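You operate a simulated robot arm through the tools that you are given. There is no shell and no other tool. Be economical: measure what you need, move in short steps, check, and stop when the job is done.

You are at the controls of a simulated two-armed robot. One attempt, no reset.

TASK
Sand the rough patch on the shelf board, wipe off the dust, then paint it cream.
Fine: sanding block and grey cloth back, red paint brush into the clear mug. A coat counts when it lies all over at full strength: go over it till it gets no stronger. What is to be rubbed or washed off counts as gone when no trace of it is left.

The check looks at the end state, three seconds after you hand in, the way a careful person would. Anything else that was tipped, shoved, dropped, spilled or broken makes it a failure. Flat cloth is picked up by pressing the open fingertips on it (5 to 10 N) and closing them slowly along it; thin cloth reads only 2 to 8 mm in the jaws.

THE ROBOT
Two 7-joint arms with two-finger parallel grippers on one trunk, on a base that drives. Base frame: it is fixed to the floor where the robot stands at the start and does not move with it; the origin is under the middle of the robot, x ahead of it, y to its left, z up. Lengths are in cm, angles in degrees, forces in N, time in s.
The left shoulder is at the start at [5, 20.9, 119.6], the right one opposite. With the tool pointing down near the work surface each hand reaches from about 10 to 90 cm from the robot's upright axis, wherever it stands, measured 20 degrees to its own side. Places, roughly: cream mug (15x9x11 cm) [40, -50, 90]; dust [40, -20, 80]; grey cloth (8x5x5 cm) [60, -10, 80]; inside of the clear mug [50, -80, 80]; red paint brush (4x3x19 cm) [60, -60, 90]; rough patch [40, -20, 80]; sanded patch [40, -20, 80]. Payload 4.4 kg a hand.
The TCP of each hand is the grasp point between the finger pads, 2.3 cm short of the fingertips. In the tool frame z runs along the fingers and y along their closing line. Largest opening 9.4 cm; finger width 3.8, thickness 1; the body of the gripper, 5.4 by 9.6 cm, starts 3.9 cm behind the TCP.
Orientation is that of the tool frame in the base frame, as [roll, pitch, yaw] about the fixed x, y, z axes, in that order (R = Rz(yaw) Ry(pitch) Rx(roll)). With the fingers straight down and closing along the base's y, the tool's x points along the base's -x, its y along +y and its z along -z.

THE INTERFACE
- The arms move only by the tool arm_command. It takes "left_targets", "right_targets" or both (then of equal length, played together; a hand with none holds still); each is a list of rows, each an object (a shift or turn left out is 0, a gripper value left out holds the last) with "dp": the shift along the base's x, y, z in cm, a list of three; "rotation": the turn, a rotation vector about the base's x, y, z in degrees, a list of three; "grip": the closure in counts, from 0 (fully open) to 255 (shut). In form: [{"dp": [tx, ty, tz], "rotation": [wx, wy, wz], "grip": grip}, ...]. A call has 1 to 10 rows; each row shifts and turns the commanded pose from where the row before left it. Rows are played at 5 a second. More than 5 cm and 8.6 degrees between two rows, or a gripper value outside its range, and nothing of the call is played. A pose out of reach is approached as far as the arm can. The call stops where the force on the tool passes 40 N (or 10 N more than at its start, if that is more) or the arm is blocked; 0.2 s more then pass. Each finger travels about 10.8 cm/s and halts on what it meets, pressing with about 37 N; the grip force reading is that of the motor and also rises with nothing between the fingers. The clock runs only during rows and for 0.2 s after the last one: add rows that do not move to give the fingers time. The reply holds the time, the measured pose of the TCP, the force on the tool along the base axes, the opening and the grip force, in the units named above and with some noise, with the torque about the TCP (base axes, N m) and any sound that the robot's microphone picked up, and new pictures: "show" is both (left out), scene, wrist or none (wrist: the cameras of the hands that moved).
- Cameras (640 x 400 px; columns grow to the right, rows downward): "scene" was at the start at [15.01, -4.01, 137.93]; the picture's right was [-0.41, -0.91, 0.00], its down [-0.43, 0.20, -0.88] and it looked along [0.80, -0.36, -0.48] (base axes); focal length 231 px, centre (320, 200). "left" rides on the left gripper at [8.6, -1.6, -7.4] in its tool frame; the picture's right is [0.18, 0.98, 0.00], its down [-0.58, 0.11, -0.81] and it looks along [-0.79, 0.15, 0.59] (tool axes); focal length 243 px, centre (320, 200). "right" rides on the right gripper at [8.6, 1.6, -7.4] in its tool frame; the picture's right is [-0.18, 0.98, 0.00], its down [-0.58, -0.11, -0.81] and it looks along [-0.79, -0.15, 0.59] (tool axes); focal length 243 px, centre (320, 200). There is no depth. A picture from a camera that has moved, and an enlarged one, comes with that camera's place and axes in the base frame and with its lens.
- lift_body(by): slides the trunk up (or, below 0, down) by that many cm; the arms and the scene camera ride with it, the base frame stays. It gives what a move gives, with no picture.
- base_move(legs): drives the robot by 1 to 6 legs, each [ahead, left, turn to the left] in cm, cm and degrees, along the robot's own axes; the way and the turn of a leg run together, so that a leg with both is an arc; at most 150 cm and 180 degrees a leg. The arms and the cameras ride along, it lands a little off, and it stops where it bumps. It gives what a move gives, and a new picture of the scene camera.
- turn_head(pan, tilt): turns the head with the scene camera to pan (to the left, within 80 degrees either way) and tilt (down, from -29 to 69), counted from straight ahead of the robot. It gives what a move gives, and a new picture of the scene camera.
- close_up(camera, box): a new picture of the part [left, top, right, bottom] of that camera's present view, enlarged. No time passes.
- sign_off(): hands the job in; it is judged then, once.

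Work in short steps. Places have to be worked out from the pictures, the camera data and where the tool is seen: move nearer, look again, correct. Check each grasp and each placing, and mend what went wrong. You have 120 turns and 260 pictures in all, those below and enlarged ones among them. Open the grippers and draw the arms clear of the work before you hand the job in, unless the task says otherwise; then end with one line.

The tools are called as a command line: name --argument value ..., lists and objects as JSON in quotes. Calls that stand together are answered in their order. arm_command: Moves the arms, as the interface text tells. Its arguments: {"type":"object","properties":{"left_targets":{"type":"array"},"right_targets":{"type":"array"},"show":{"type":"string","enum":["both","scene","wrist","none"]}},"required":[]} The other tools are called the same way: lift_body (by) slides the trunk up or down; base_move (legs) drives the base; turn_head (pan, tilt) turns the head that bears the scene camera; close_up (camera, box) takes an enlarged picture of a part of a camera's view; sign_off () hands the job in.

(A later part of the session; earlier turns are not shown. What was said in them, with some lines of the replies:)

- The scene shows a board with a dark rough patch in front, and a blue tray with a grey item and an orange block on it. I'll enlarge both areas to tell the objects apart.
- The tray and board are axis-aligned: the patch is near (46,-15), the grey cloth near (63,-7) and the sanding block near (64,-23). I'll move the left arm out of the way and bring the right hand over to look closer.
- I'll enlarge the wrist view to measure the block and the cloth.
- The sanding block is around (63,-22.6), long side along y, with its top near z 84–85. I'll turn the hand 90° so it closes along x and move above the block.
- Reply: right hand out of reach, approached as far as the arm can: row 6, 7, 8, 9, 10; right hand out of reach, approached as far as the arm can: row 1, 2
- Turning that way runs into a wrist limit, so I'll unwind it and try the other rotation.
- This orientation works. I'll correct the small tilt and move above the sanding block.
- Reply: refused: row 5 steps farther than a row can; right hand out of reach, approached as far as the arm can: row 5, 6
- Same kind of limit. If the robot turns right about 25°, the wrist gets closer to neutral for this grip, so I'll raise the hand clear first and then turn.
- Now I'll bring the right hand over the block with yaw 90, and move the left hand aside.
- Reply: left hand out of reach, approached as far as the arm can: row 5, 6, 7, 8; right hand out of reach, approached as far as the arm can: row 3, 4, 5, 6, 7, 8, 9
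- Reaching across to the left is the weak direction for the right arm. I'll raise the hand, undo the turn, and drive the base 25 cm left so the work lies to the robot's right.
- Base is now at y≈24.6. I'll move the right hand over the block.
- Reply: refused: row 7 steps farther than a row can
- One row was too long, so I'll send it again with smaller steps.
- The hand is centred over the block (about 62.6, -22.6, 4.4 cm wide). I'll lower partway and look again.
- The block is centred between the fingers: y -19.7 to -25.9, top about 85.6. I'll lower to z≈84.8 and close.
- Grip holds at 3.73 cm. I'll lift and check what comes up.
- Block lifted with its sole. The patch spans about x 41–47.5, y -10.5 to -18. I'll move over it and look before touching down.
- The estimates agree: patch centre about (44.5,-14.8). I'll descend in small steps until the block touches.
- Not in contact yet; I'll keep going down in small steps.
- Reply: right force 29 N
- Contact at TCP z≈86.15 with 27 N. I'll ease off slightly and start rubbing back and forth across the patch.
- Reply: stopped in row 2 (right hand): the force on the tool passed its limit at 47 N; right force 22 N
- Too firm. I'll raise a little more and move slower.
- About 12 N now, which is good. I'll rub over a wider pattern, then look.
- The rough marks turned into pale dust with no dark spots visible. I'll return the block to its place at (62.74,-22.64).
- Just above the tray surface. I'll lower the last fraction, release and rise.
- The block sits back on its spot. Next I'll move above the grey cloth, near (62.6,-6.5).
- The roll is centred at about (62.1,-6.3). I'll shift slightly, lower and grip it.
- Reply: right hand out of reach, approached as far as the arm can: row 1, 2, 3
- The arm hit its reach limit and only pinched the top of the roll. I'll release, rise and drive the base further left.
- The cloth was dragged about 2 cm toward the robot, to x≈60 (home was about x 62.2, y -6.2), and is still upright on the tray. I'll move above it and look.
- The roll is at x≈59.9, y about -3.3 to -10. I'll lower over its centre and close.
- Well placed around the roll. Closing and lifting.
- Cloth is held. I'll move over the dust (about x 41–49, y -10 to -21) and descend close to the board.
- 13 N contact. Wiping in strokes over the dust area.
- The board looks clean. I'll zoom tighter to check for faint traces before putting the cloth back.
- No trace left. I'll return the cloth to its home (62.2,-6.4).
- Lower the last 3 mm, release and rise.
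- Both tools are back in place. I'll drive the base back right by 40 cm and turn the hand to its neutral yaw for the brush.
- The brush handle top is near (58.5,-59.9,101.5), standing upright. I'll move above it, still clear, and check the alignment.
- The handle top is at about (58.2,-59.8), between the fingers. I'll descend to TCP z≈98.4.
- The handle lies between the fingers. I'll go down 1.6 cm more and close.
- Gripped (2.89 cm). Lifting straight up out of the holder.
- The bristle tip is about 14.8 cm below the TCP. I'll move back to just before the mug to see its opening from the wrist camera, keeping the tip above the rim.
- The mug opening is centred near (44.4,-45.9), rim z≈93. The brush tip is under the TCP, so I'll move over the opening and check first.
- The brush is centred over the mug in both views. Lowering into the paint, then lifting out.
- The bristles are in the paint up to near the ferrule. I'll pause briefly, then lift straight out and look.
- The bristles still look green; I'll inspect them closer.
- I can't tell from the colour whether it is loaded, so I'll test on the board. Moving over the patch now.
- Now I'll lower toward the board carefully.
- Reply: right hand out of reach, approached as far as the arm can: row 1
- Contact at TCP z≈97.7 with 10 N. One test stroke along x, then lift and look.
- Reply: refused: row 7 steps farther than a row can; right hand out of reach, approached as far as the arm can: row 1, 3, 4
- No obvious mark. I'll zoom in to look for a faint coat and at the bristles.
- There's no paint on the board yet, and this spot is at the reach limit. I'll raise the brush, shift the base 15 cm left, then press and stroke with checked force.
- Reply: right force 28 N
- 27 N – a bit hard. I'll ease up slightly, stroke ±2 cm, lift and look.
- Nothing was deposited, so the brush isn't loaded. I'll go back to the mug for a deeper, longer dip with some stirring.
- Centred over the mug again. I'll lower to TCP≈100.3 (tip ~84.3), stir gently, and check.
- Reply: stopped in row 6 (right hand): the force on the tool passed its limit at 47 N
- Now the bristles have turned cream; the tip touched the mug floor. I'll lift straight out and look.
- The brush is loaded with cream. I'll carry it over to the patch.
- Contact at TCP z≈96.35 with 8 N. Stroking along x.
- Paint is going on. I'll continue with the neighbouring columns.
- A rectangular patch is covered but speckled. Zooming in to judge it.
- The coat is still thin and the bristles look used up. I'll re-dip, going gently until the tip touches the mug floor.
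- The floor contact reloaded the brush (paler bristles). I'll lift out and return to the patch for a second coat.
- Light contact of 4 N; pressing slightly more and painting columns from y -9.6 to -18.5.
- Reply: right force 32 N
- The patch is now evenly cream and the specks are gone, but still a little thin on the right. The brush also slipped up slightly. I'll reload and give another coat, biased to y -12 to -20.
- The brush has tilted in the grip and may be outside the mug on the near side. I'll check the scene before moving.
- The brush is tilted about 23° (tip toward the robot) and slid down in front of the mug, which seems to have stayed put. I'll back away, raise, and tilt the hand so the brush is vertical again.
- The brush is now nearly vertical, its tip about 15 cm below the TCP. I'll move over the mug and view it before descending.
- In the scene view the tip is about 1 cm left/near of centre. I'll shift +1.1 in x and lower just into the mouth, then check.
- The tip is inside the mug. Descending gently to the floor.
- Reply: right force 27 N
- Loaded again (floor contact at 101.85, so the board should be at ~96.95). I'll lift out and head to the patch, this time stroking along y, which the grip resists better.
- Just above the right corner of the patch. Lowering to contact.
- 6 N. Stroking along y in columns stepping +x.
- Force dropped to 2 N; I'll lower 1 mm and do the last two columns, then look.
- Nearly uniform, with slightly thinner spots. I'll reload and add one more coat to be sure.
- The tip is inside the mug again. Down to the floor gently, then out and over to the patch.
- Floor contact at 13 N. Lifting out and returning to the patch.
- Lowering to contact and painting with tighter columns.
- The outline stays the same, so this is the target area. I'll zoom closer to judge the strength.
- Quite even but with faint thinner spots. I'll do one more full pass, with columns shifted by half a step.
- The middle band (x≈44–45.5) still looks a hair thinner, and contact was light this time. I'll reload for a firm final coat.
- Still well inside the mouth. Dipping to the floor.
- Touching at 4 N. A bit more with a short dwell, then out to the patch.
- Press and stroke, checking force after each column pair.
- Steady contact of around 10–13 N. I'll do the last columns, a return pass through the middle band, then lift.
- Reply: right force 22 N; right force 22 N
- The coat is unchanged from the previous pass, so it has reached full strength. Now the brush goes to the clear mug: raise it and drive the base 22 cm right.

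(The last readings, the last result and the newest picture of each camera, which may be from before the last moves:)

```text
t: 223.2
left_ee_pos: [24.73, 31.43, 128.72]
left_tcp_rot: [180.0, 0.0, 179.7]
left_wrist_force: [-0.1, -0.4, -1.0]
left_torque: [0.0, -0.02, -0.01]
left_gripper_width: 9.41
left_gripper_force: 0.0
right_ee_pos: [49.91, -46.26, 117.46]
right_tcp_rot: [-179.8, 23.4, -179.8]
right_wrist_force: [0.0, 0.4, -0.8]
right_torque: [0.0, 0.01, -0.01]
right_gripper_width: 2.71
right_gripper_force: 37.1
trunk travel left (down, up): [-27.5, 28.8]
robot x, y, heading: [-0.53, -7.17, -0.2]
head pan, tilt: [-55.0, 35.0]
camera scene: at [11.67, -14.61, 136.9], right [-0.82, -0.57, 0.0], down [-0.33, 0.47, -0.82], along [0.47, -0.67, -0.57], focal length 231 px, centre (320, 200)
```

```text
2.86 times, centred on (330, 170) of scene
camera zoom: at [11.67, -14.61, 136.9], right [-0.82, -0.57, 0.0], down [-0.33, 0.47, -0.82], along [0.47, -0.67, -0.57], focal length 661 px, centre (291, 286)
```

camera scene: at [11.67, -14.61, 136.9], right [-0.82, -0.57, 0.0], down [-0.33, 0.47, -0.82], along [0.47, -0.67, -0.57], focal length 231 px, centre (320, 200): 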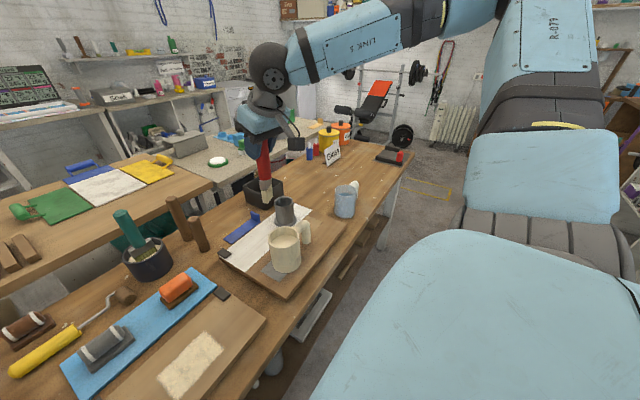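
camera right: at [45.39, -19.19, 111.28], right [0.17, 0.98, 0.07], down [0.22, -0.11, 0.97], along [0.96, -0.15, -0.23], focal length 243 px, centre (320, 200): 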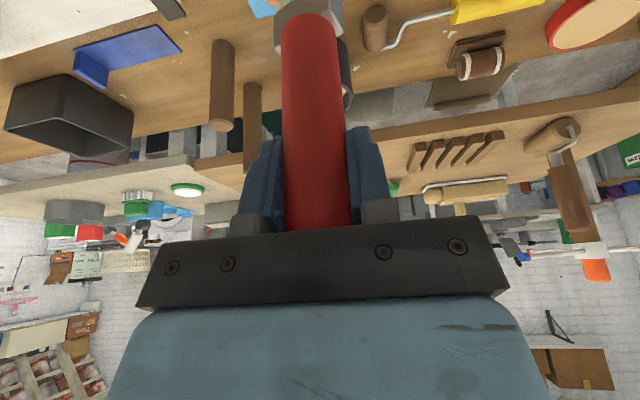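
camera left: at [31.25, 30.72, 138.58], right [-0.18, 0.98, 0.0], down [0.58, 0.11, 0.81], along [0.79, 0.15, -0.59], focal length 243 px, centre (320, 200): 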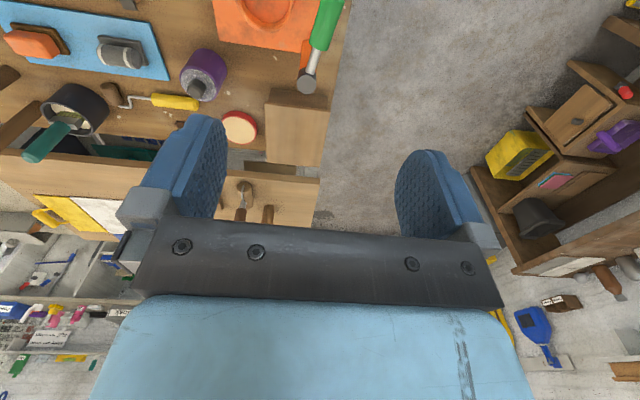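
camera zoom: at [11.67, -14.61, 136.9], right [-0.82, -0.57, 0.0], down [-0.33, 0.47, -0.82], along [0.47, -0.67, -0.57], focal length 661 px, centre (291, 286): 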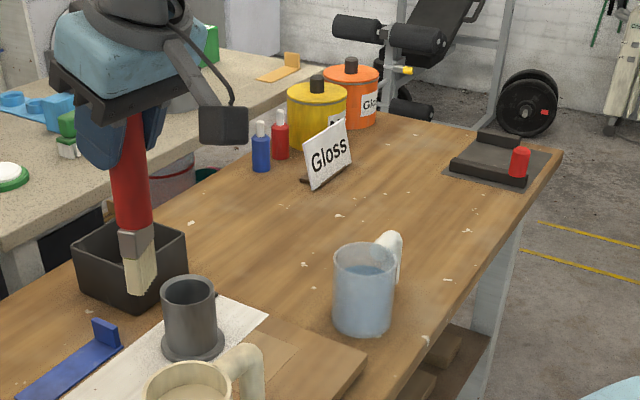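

The clear mug is at about (45.6,-80), rim z≈90. I'll carry the brush there, staying high, then check.

arm_command --right_targets '[{"dp": [-0.6, -4.2, 0]}, {"dp": [-0.6, -4.2, 0]}, {"dp": [-0.6, -4.2, 0]}, {"dp": [-0.5, -4.2, 0]}, {"dp": [-0.5, -4.2, 0]}, {"dp": [-0.5, -4.2, 0]}, {"dp": [-0.5, -4.2, 0]}, {"dp": [-0.5, -4.5, 0]}, {"dp": [0, 0, -4]}, {"dp": [0, 0, -3]}]' --show "wrist"

close_up --camera "scene" --box '[280, 100, 420, 240]'

```text
t: 225.4
left_ee_pos: [24.61, 31.57, 128.76]
left_tcp_rot: [-180.0, 0.1, 179.7]
left_wrist_force: [0.2, -0.3, 0.6]
left_torque: [-0.02, -0.02, 0.04]
left_gripper_width: 9.38
left_gripper_force: 0.0
right_ee_pos: [46.28, -73.68, 110.35]
right_tcp_rot: [-179.9, 23.4, -179.8]
right_wrist_force: [-1.3, 0.6, -0.3]
right_torque: [0.04, 0.01, 0.0]
right_gripper_width: 2.71
right_gripper_force: 36.8
right hand out of reach, approached as far as the arm can: row 7, 8
trunk travel left (down, up): [-27.5, 28.8]
robot x, y, heading: [0.13, -6.98, -0.4]
head pan, tilt: [-55.0, 35.0]
camera right: at [35.53, -71.96, 113.89], right [0.17, 0.98, 0.07], down [0.21, -0.11, 0.97], along [0.96, -0.15, -0.23], focal length 243 px, centre (320, 200)
```

right: 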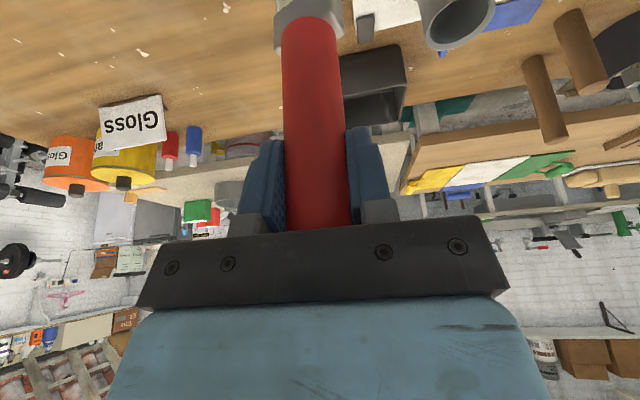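

```text
2.86 times, centred on (350, 170) of scene
camera zoom: at [11.69, -14.62, 136.9], right [-0.82, -0.57, 0.0], down [-0.33, 0.47, -0.82], along [0.47, -0.67, -0.57], focal length 661 px, centre (234, 286)
```

zoom: 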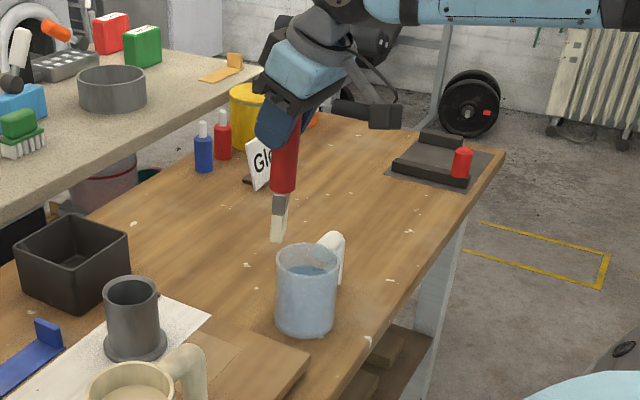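

Reach limit. I'll pull back 9 cm, raise a little, and drive the base 15 cm further right.

arm_command --right_targets '[{"dp": [0, 3, 3]}, {"dp": [0, 3, 2]}, {"dp": [-0.5, 2.7, 0]}]' --show "none"

base_move --legs '[[0, -15, 0]]'

close_up --camera "scene" --box '[240, 80, 400, 220]'

```text
t: 226.2
left_ee_pos: [24.71, 31.6, 128.69]
left_tcp_rot: [-180.0, 0.0, 179.7]
left_wrist_force: [0.5, 0.1, 0.5]
left_torque: [0.03, -0.01, 0.0]
left_gripper_width: 9.39
left_gripper_force: 0.0
right_ee_pos: [45.84, -64.8, 115.37]
right_tcp_rot: [-179.8, 23.3, -179.9]
right_wrist_force: [0.3, 0.7, -0.3]
right_torque: [-0.05, -0.01, -0.02]
right_gripper_width: 2.71
right_gripper_force: 36.8
trunk travel left (down, up): [-27.5, 28.8]
robot x, y, heading: [0.13, -7.06, -0.3]
head pan, tilt: [-55.0, 35.0]
```

```text
t: 228.2
left_ee_pos: [24.55, 16.75, 128.65]
left_tcp_rot: [-180.0, 0.0, 179.7]
left_wrist_force: [-0.1, 0.7, -0.8]
left_torque: [-0.03, -0.01, -0.02]
left_gripper_width: 9.38
left_gripper_force: 0.2
right_ee_pos: [45.71, -79.73, 115.41]
right_tcp_rot: [-179.8, 23.4, -179.9]
right_wrist_force: [-0.1, 0.1, -0.2]
right_torque: [-0.03, 0.0, -0.03]
right_gripper_width: 2.71
right_gripper_force: 36.8
trunk travel left (down, up): [-27.5, 28.8]
robot x, y, heading: [-0.38, -21.76, -0.6]
head pan, tilt: [-55.0, 35.0]
camera scene: at [11.6, -29.46, 136.9], right [-0.82, -0.57, 0.0], down [-0.33, 0.47, -0.82], along [0.47, -0.67, -0.57], focal length 231 px, centre (320, 200)
```

scene: 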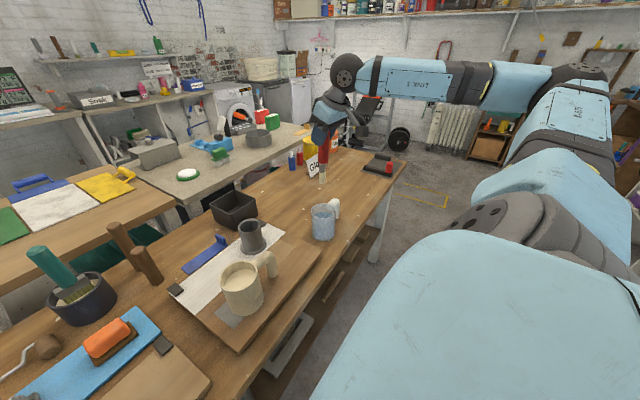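

```text
2.86 times, centred on (320, 150) of scene
camera zoom: at [11.6, -29.46, 136.9], right [-0.82, -0.57, 0.0], down [-0.33, 0.47, -0.82], along [0.47, -0.67, -0.57], focal length 661 px, centre (320, 343)
```

zoom: 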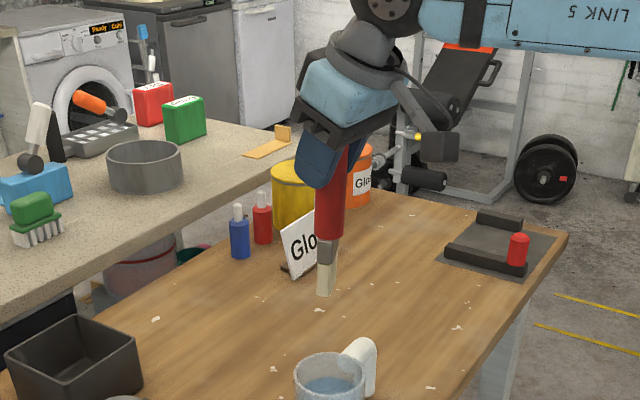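

The tip is nearly above the mug centre. I'll shift y by -0.5 and lower to just above the rim for a check.

arm_command --right_targets '[{"dp": [-0.1, -0.5, -3]}, {"dp": [0, 0, -3]}, {"dp": [0, 0, -1.8]}, {"dp": [0, 0, 0]}]' --show "none"

close_up --camera "scene" --box '[270, 150, 370, 250]'

```text
t: 229.2
left_ee_pos: [24.57, 16.71, 128.64]
left_tcp_rot: [-179.9, 0.0, 179.7]
left_wrist_force: [0.1, 0.5, 0.6]
left_torque: [0.0, 0.0, -0.01]
left_gripper_width: 9.4
left_gripper_force: 0.0
right_ee_pos: [45.62, -80.13, 107.58]
right_tcp_rot: [-179.8, 23.5, -179.9]
right_wrist_force: [-0.4, 0.5, -0.9]
right_torque: [0.0, 0.0, 0.03]
right_gripper_width: 2.71
right_gripper_force: 37.0
trunk travel left (down, up): [-27.5, 28.8]
robot x, y, heading: [-0.11, -21.89, -0.4]
head pan, tilt: [-55.0, 35.0]
```

```text
4.00 times, centred on (320, 200) of scene
camera zoom: at [11.59, -29.45, 136.9], right [-0.82, -0.57, 0.0], down [-0.33, 0.47, -0.82], along [0.47, -0.67, -0.57], focal length 925 px, centre (320, 200)
```

zoom: 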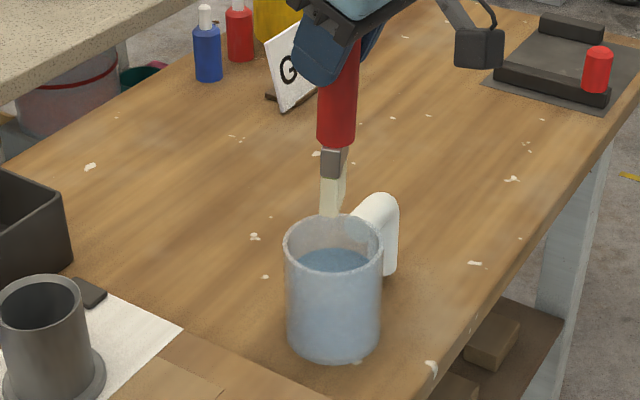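

Aligned with the mug centre. Lowering into the mug until it touches bottom.

arm_command --right_targets '[{"dp": [-0.1, -0.1, -2.5]}, {"dp": [0, 0, -2]}, {"dp": [0, 0, -1]}, {"dp": [0, 0, -0.5]}]' --show "none"

close_up --camera "scene" --box '[270, 150, 370, 250]'

```text
t: 230.2
left_ee_pos: [24.62, 16.72, 128.7]
left_tcp_rot: [180.0, 0.0, 179.8]
left_wrist_force: [-1.3, -0.1, -0.5]
left_torque: [0.04, -0.01, -0.01]
left_gripper_width: 9.41
left_gripper_force: 0.1
right_ee_pos: [45.57, -80.31, 101.53]
right_tcp_rot: [-179.8, 23.4, -179.9]
right_wrist_force: [0.6, 0.6, -0.8]
right_torque: [0.12, -0.05, -0.01]
right_gripper_width: 2.73
right_gripper_force: 37.0
trunk travel left (down, up): [-27.5, 28.8]
robot x, y, heading: [-0.02, -21.74, -0.0]
head pan, tilt: [-55.0, 35.0]
```

```text
4.00 times, centred on (320, 200) of scene
camera zoom: at [11.6, -29.45, 136.9], right [-0.82, -0.57, 0.0], down [-0.33, 0.47, -0.82], along [0.47, -0.67, -0.57], focal length 925 px, centre (320, 200)
```

zoom: 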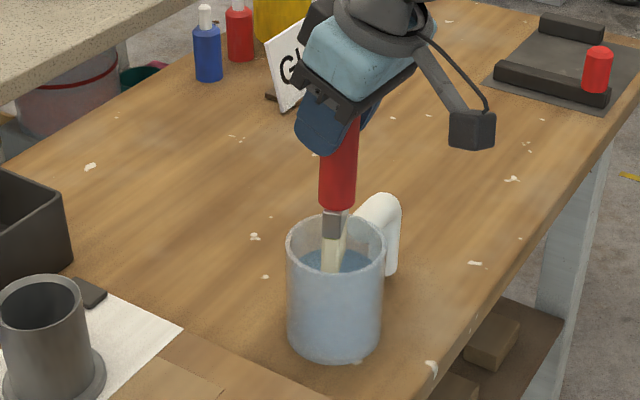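

Inside the mug. Continue down in small steps until contact.

arm_command --right_targets '[{"dp": [0, 0, -0.6]}, {"dp": [0, 0, -0.5]}, {"dp": [0, 0, -0.4]}, {"dp": [0, 0, -0.3]}, {"dp": [0, 0, 0]}]' --show "none"

```text
t: 231.4
left_ee_pos: [24.61, 16.76, 128.75]
left_tcp_rot: [179.9, 0.0, 179.8]
left_wrist_force: [0.4, -0.9, 0.7]
left_torque: [0.02, -0.03, -0.02]
left_gripper_width: 9.41
left_gripper_force: 0.1
right_ee_pos: [45.52, -80.4, 99.88]
right_tcp_rot: [-179.8, 23.3, -179.9]
right_wrist_force: [1.3, 1.7, -0.2]
right_torque: [0.12, -0.05, 0.0]
right_gripper_width: 2.74
right_gripper_force: 37.3
trunk travel left (down, up): [-27.5, 28.8]
robot x, y, heading: [-0.22, -22.04, -0.1]
head pan, tilt: [-55.0, 35.0]
```

Slight side touch; I'll shift +0.3/+0.3 and continue down.

arm_command --right_targets '[{"dp": [0.3, 0.3, 0]}, {"dp": [0, 0, -0.4]}, {"dp": [0, 0, -0.4]}, {"dp": [0, 0, -0.4]}, {"dp": [0, 0, -0.3]}, {"dp": [0, 0, 0]}]' --show "none"

close_up --camera "scene" --box '[270, 150, 370, 250]'

```text
t: 232.8
left_ee_pos: [24.5, 16.75, 128.74]
left_tcp_rot: [179.9, 0.1, 179.7]
left_wrist_force: [0.0, -0.4, -0.9]
left_torque: [0.01, 0.0, 0.02]
left_gripper_width: 9.4
left_gripper_force: 0.0
right_ee_pos: [45.94, -79.93, 98.36]
right_tcp_rot: [-179.8, 23.4, -180.0]
right_wrist_force: [0.7, 0.6, -0.9]
right_torque: [0.01, -0.01, -0.01]
right_gripper_width: 2.73
right_gripper_force: 37.0
trunk travel left (down, up): [-27.5, 28.8]
robot x, y, heading: [-0.1, -21.85, -0.4]
head pan, tilt: [-55.0, 35.0]
```

```text
4.00 times, centred on (320, 200) of scene
camera zoom: at [11.59, -29.46, 136.9], right [-0.82, -0.57, 0.0], down [-0.33, 0.47, -0.82], along [0.47, -0.67, -0.57], focal length 925 px, centre (320, 200)
```

zoom: 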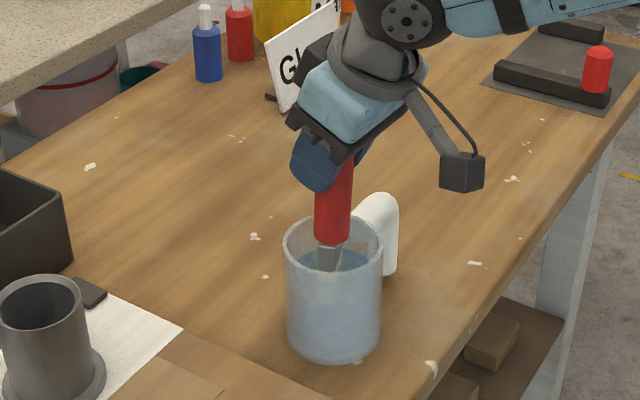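

arm_command --right_targets '[{"dp": [0, 0, -0.4]}, {"dp": [0, 0, -0.3]}, {"dp": [0, 0, -0.3]}, {"dp": [0, 0, -0.3]}, {"dp": [0, 0, 0]}]' --show "none"

```text
t: 234.0
left_ee_pos: [24.58, 16.75, 128.7]
left_tcp_rot: [179.9, 0.0, 179.8]
left_wrist_force: [0.0, -0.3, -0.2]
left_torque: [-0.02, -0.01, -0.02]
left_gripper_width: 9.39
left_gripper_force: 0.0
right_ee_pos: [45.94, -80.0, 96.96]
right_tcp_rot: [-179.8, 23.5, -179.9]
right_wrist_force: [-0.7, -0.1, -0.3]
right_torque: [-0.01, -0.03, 0.01]
right_gripper_width: 2.73
right_gripper_force: 36.7
trunk travel left (down, up): [-27.5, 28.8]
robot x, y, heading: [-0.12, -22.04, -0.3]
head pan, tilt: [-55.0, 35.0]
```

The tip should be nearly at the bottom. I'll lower slightly more and open slowly.

arm_command --right_targets '[{"dp": [0, 0, -0.3]}, {"grip": 200}, {"grip": 170}, {"grip": 140}, {"grip": 110}, {"grip": 80}, {"grip": 60}, {"grip": 60}]' --show "wrist"

close_up --camera "scene" --box '[270, 150, 370, 250]'

```text
t: 235.8
left_ee_pos: [24.67, 16.8, 128.73]
left_tcp_rot: [180.0, 0.0, 179.6]
left_wrist_force: [-0.1, 0.1, 0.5]
left_torque: [-0.03, -0.04, 0.05]
left_gripper_width: 9.38
left_gripper_force: 0.1
right_ee_pos: [45.84, -80.08, 96.69]
right_tcp_rot: [-179.8, 23.4, -179.9]
right_wrist_force: [0.4, 0.0, -0.6]
right_torque: [0.0, -0.02, 0.02]
right_gripper_width: 7.22
right_gripper_force: 0.0
trunk travel left (down, up): [-27.5, 28.8]
robot x, y, heading: [-0.05, -21.73, -0.3]
head pan, tilt: [-55.0, 35.0]
camera right: at [35.07, -78.37, 100.17], right [0.17, 0.98, 0.07], down [0.21, -0.11, 0.97], along [0.96, -0.15, -0.23], focal length 243 px, centre (320, 200)
```

right: 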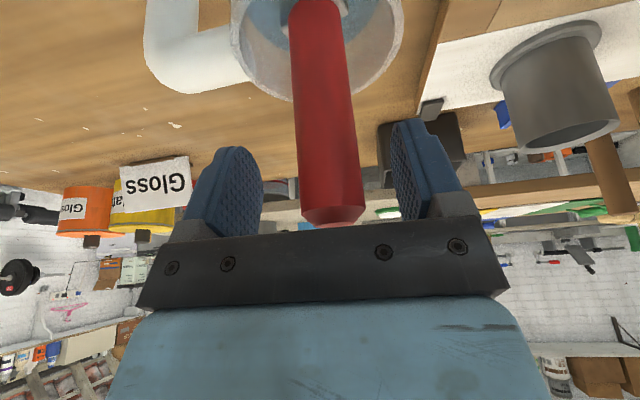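

```text
4.00 times, centred on (320, 200) of scene
camera zoom: at [11.59, -29.45, 136.9], right [-0.82, -0.57, 0.0], down [-0.33, 0.47, -0.82], along [0.47, -0.67, -0.57], focal length 925 px, centre (320, 200)
```

zoom: 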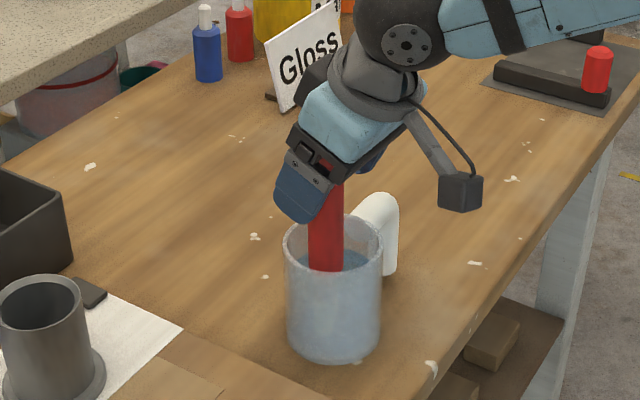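

Released; the brush stands in the mug. Retreating along the hand's axis, away from the handle.

arm_command --right_targets '[{"dp": [-1, 0, 2]}, {"dp": [-1.6, 0, 3.7]}, {"dp": [-1.6, 0, 3.7]}, {"dp": [-1.6, 0, 3.7]}, {"dp": [-2, 0, 3], "grip": 0}]' --show "wrist"

close_up --camera "scene" --box '[270, 150, 370, 250]'

```text
t: 237.0
left_ee_pos: [24.39, 16.78, 128.75]
left_tcp_rot: [-180.0, 0.1, 179.7]
left_wrist_force: [0.5, 0.4, 0.2]
left_torque: [-0.03, -0.02, 0.01]
left_gripper_width: 9.39
left_gripper_force: 0.0
right_ee_pos: [37.92, -79.93, 112.84]
right_tcp_rot: [-179.9, 23.4, -179.9]
right_wrist_force: [-0.8, -0.3, 1.3]
right_torque: [0.01, -0.02, -0.01]
right_gripper_width: 9.39
right_gripper_force: 0.1
trunk travel left (down, up): [-27.5, 28.8]
robot x, y, heading: [-0.11, -21.96, -0.1]
head pan, tilt: [-55.0, 35.0]
camera right: at [27.12, -78.27, 116.33], right [0.17, 0.98, 0.07], down [0.21, -0.11, 0.97], along [0.96, -0.15, -0.23], focal length 243 px, centre (320, 200)
```

right: 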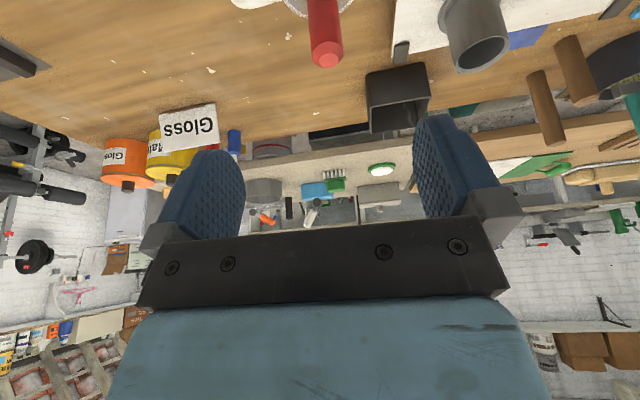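

```text
4.00 times, centred on (320, 200) of scene
camera zoom: at [11.45, -29.38, 136.92], right [-0.82, -0.57, 0.0], down [-0.33, 0.47, -0.82], along [0.47, -0.67, -0.57], focal length 925 px, centre (320, 200)
```

zoom: 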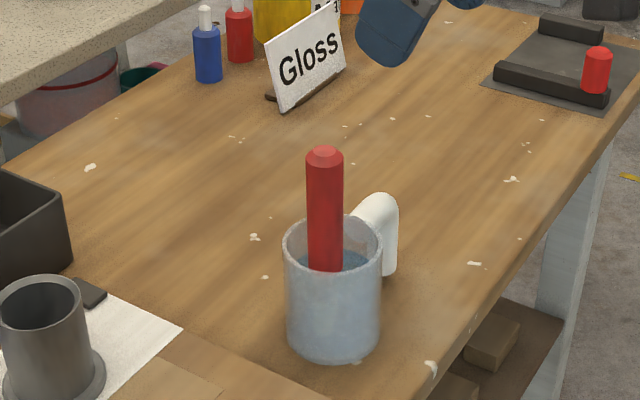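

The brush stands in the clear mug. I'll move the arm clear and take a final look at the whole bench.

arm_command --right_targets '[{"dp": [-3, 0, 3], "rotation": [0, 8, 0]}, {"dp": [-2, 0, 3], "rotation": [0, 8, 0]}, {"dp": [0, 0, 2], "rotation": [0, 7, 0]}]' --show "none"

turn_head --pan -10 --tilt 42

close_up --camera "scene" --box '[100, 130, 320, 270]'

close_up --camera "scene" --box '[300, 130, 520, 270]'

```text
t: 237.8
left_ee_pos: [24.65, 16.77, 128.68]
left_tcp_rot: [-180.0, -0.1, 179.8]
left_wrist_force: [0.0, -0.2, -0.4]
left_torque: [0.02, 0.05, 0.01]
left_gripper_width: 9.4
left_gripper_force: 0.1
right_ee_pos: [33.15, -80.17, 120.84]
right_tcp_rot: [-179.8, 0.3, -179.9]
right_wrist_force: [0.7, 0.1, 0.0]
right_torque: [0.02, 0.02, 0.01]
right_gripper_width: 9.38
right_gripper_force: 0.2
trunk travel left (down, up): [-27.5, 28.8]
robot x, y, heading: [-0.59, -21.74, -0.4]
head pan, tilt: [-55.0, 35.0]
```

```text
t: 238.9
left_ee_pos: [24.58, 16.64, 128.74]
left_tcp_rot: [-180.0, 0.0, 179.8]
left_wrist_force: [-0.2, 0.8, -0.2]
left_torque: [-0.01, 0.02, -0.02]
left_gripper_width: 9.4
left_gripper_force: 0.1
right_ee_pos: [33.11, -79.94, 120.81]
right_tcp_rot: [-179.8, 0.4, -179.9]
right_wrist_force: [0.4, 0.1, 0.1]
right_torque: [0.03, 0.01, -0.01]
right_gripper_width: 9.39
right_gripper_force: 0.1
trunk travel left (down, up): [-27.5, 28.8]
robot x, y, heading: [-0.37, -22.02, -0.3]
head pan, tilt: [-10.0, 42.0]
camera scene: at [14.79, -23.71, 135.86], right [-0.18, -0.98, 0.0], down [-0.66, 0.12, -0.74], along [0.73, -0.13, -0.67], focal length 231 px, centre (320, 200)
```

scene: 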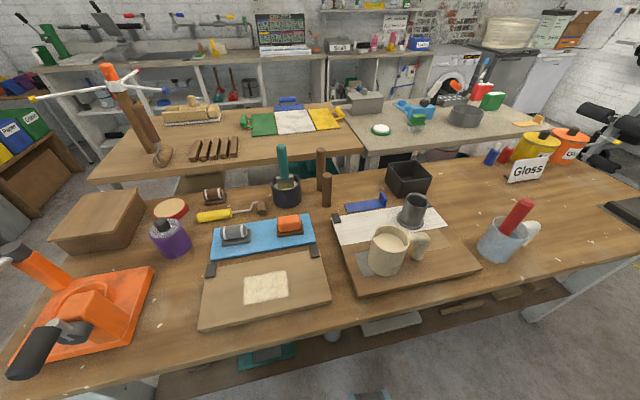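

```text
2.86 times, centred on (210, 200) of scene
camera zoom: at [14.79, -23.71, 135.86], right [-0.18, -0.98, 0.0], down [-0.66, 0.12, -0.74], along [0.73, -0.13, -0.67], focal length 661 px, centre (634, 200)
```

zoom: 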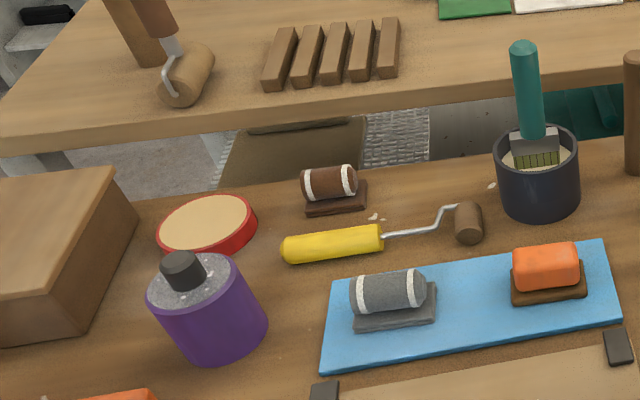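

```text
2.86 times, centred on (410, 200) of scene
camera zoom: at [14.79, -23.71, 135.86], right [-0.18, -0.98, 0.0], down [-0.66, 0.12, -0.74], along [0.73, -0.13, -0.67], focal length 661 px, centre (63, 200)
```

zoom: 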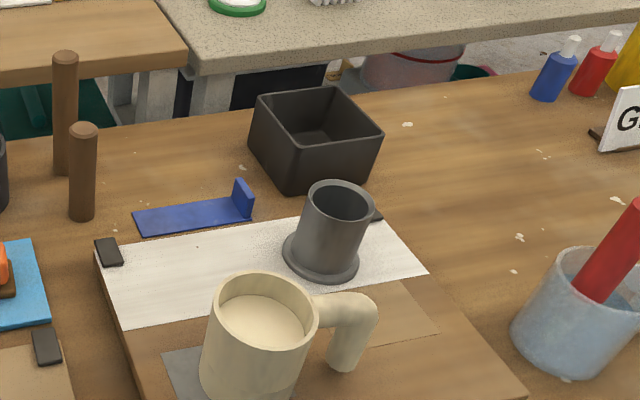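

Everything stands where it should. One last close look at the painted patch.

close_up --camera "scene" --box '[230, 260, 305, 315]'

```text
7.27 times, centred on (268, 288) of scene
camera zoom: at [14.79, -23.71, 135.86], right [-0.18, -0.98, 0.0], down [-0.66, 0.12, -0.74], along [0.73, -0.13, -0.67], focal length 1682 px, centre (702, -436)
```

zoom: 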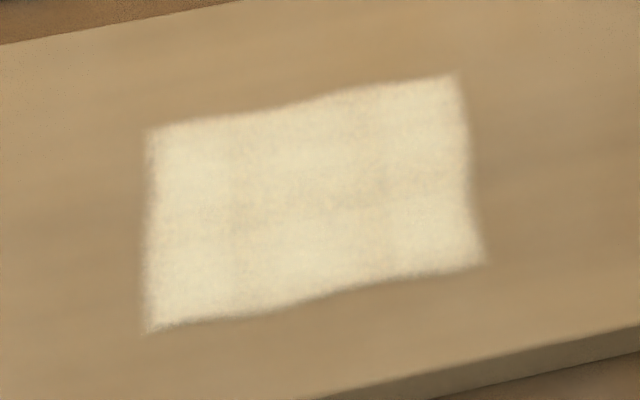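

The coat is even and full, the tools are back, the brush is in the clear mug, and the arms are clear with grippers open. Handing in.

sign_off

```text
The job is handed in.
```

I sanded the rough patch, wiped off the dust and painted the patch cream until another pass made it no stronger. The sanding block and grey cloth are back in place, and the red brush stands in the clear mug. The cloth got dragged about 2 cm at my first grasp, so I set it back by estimate. Late in the painting the tilted brush came down just outside the cream mug, which still looks to be in place.
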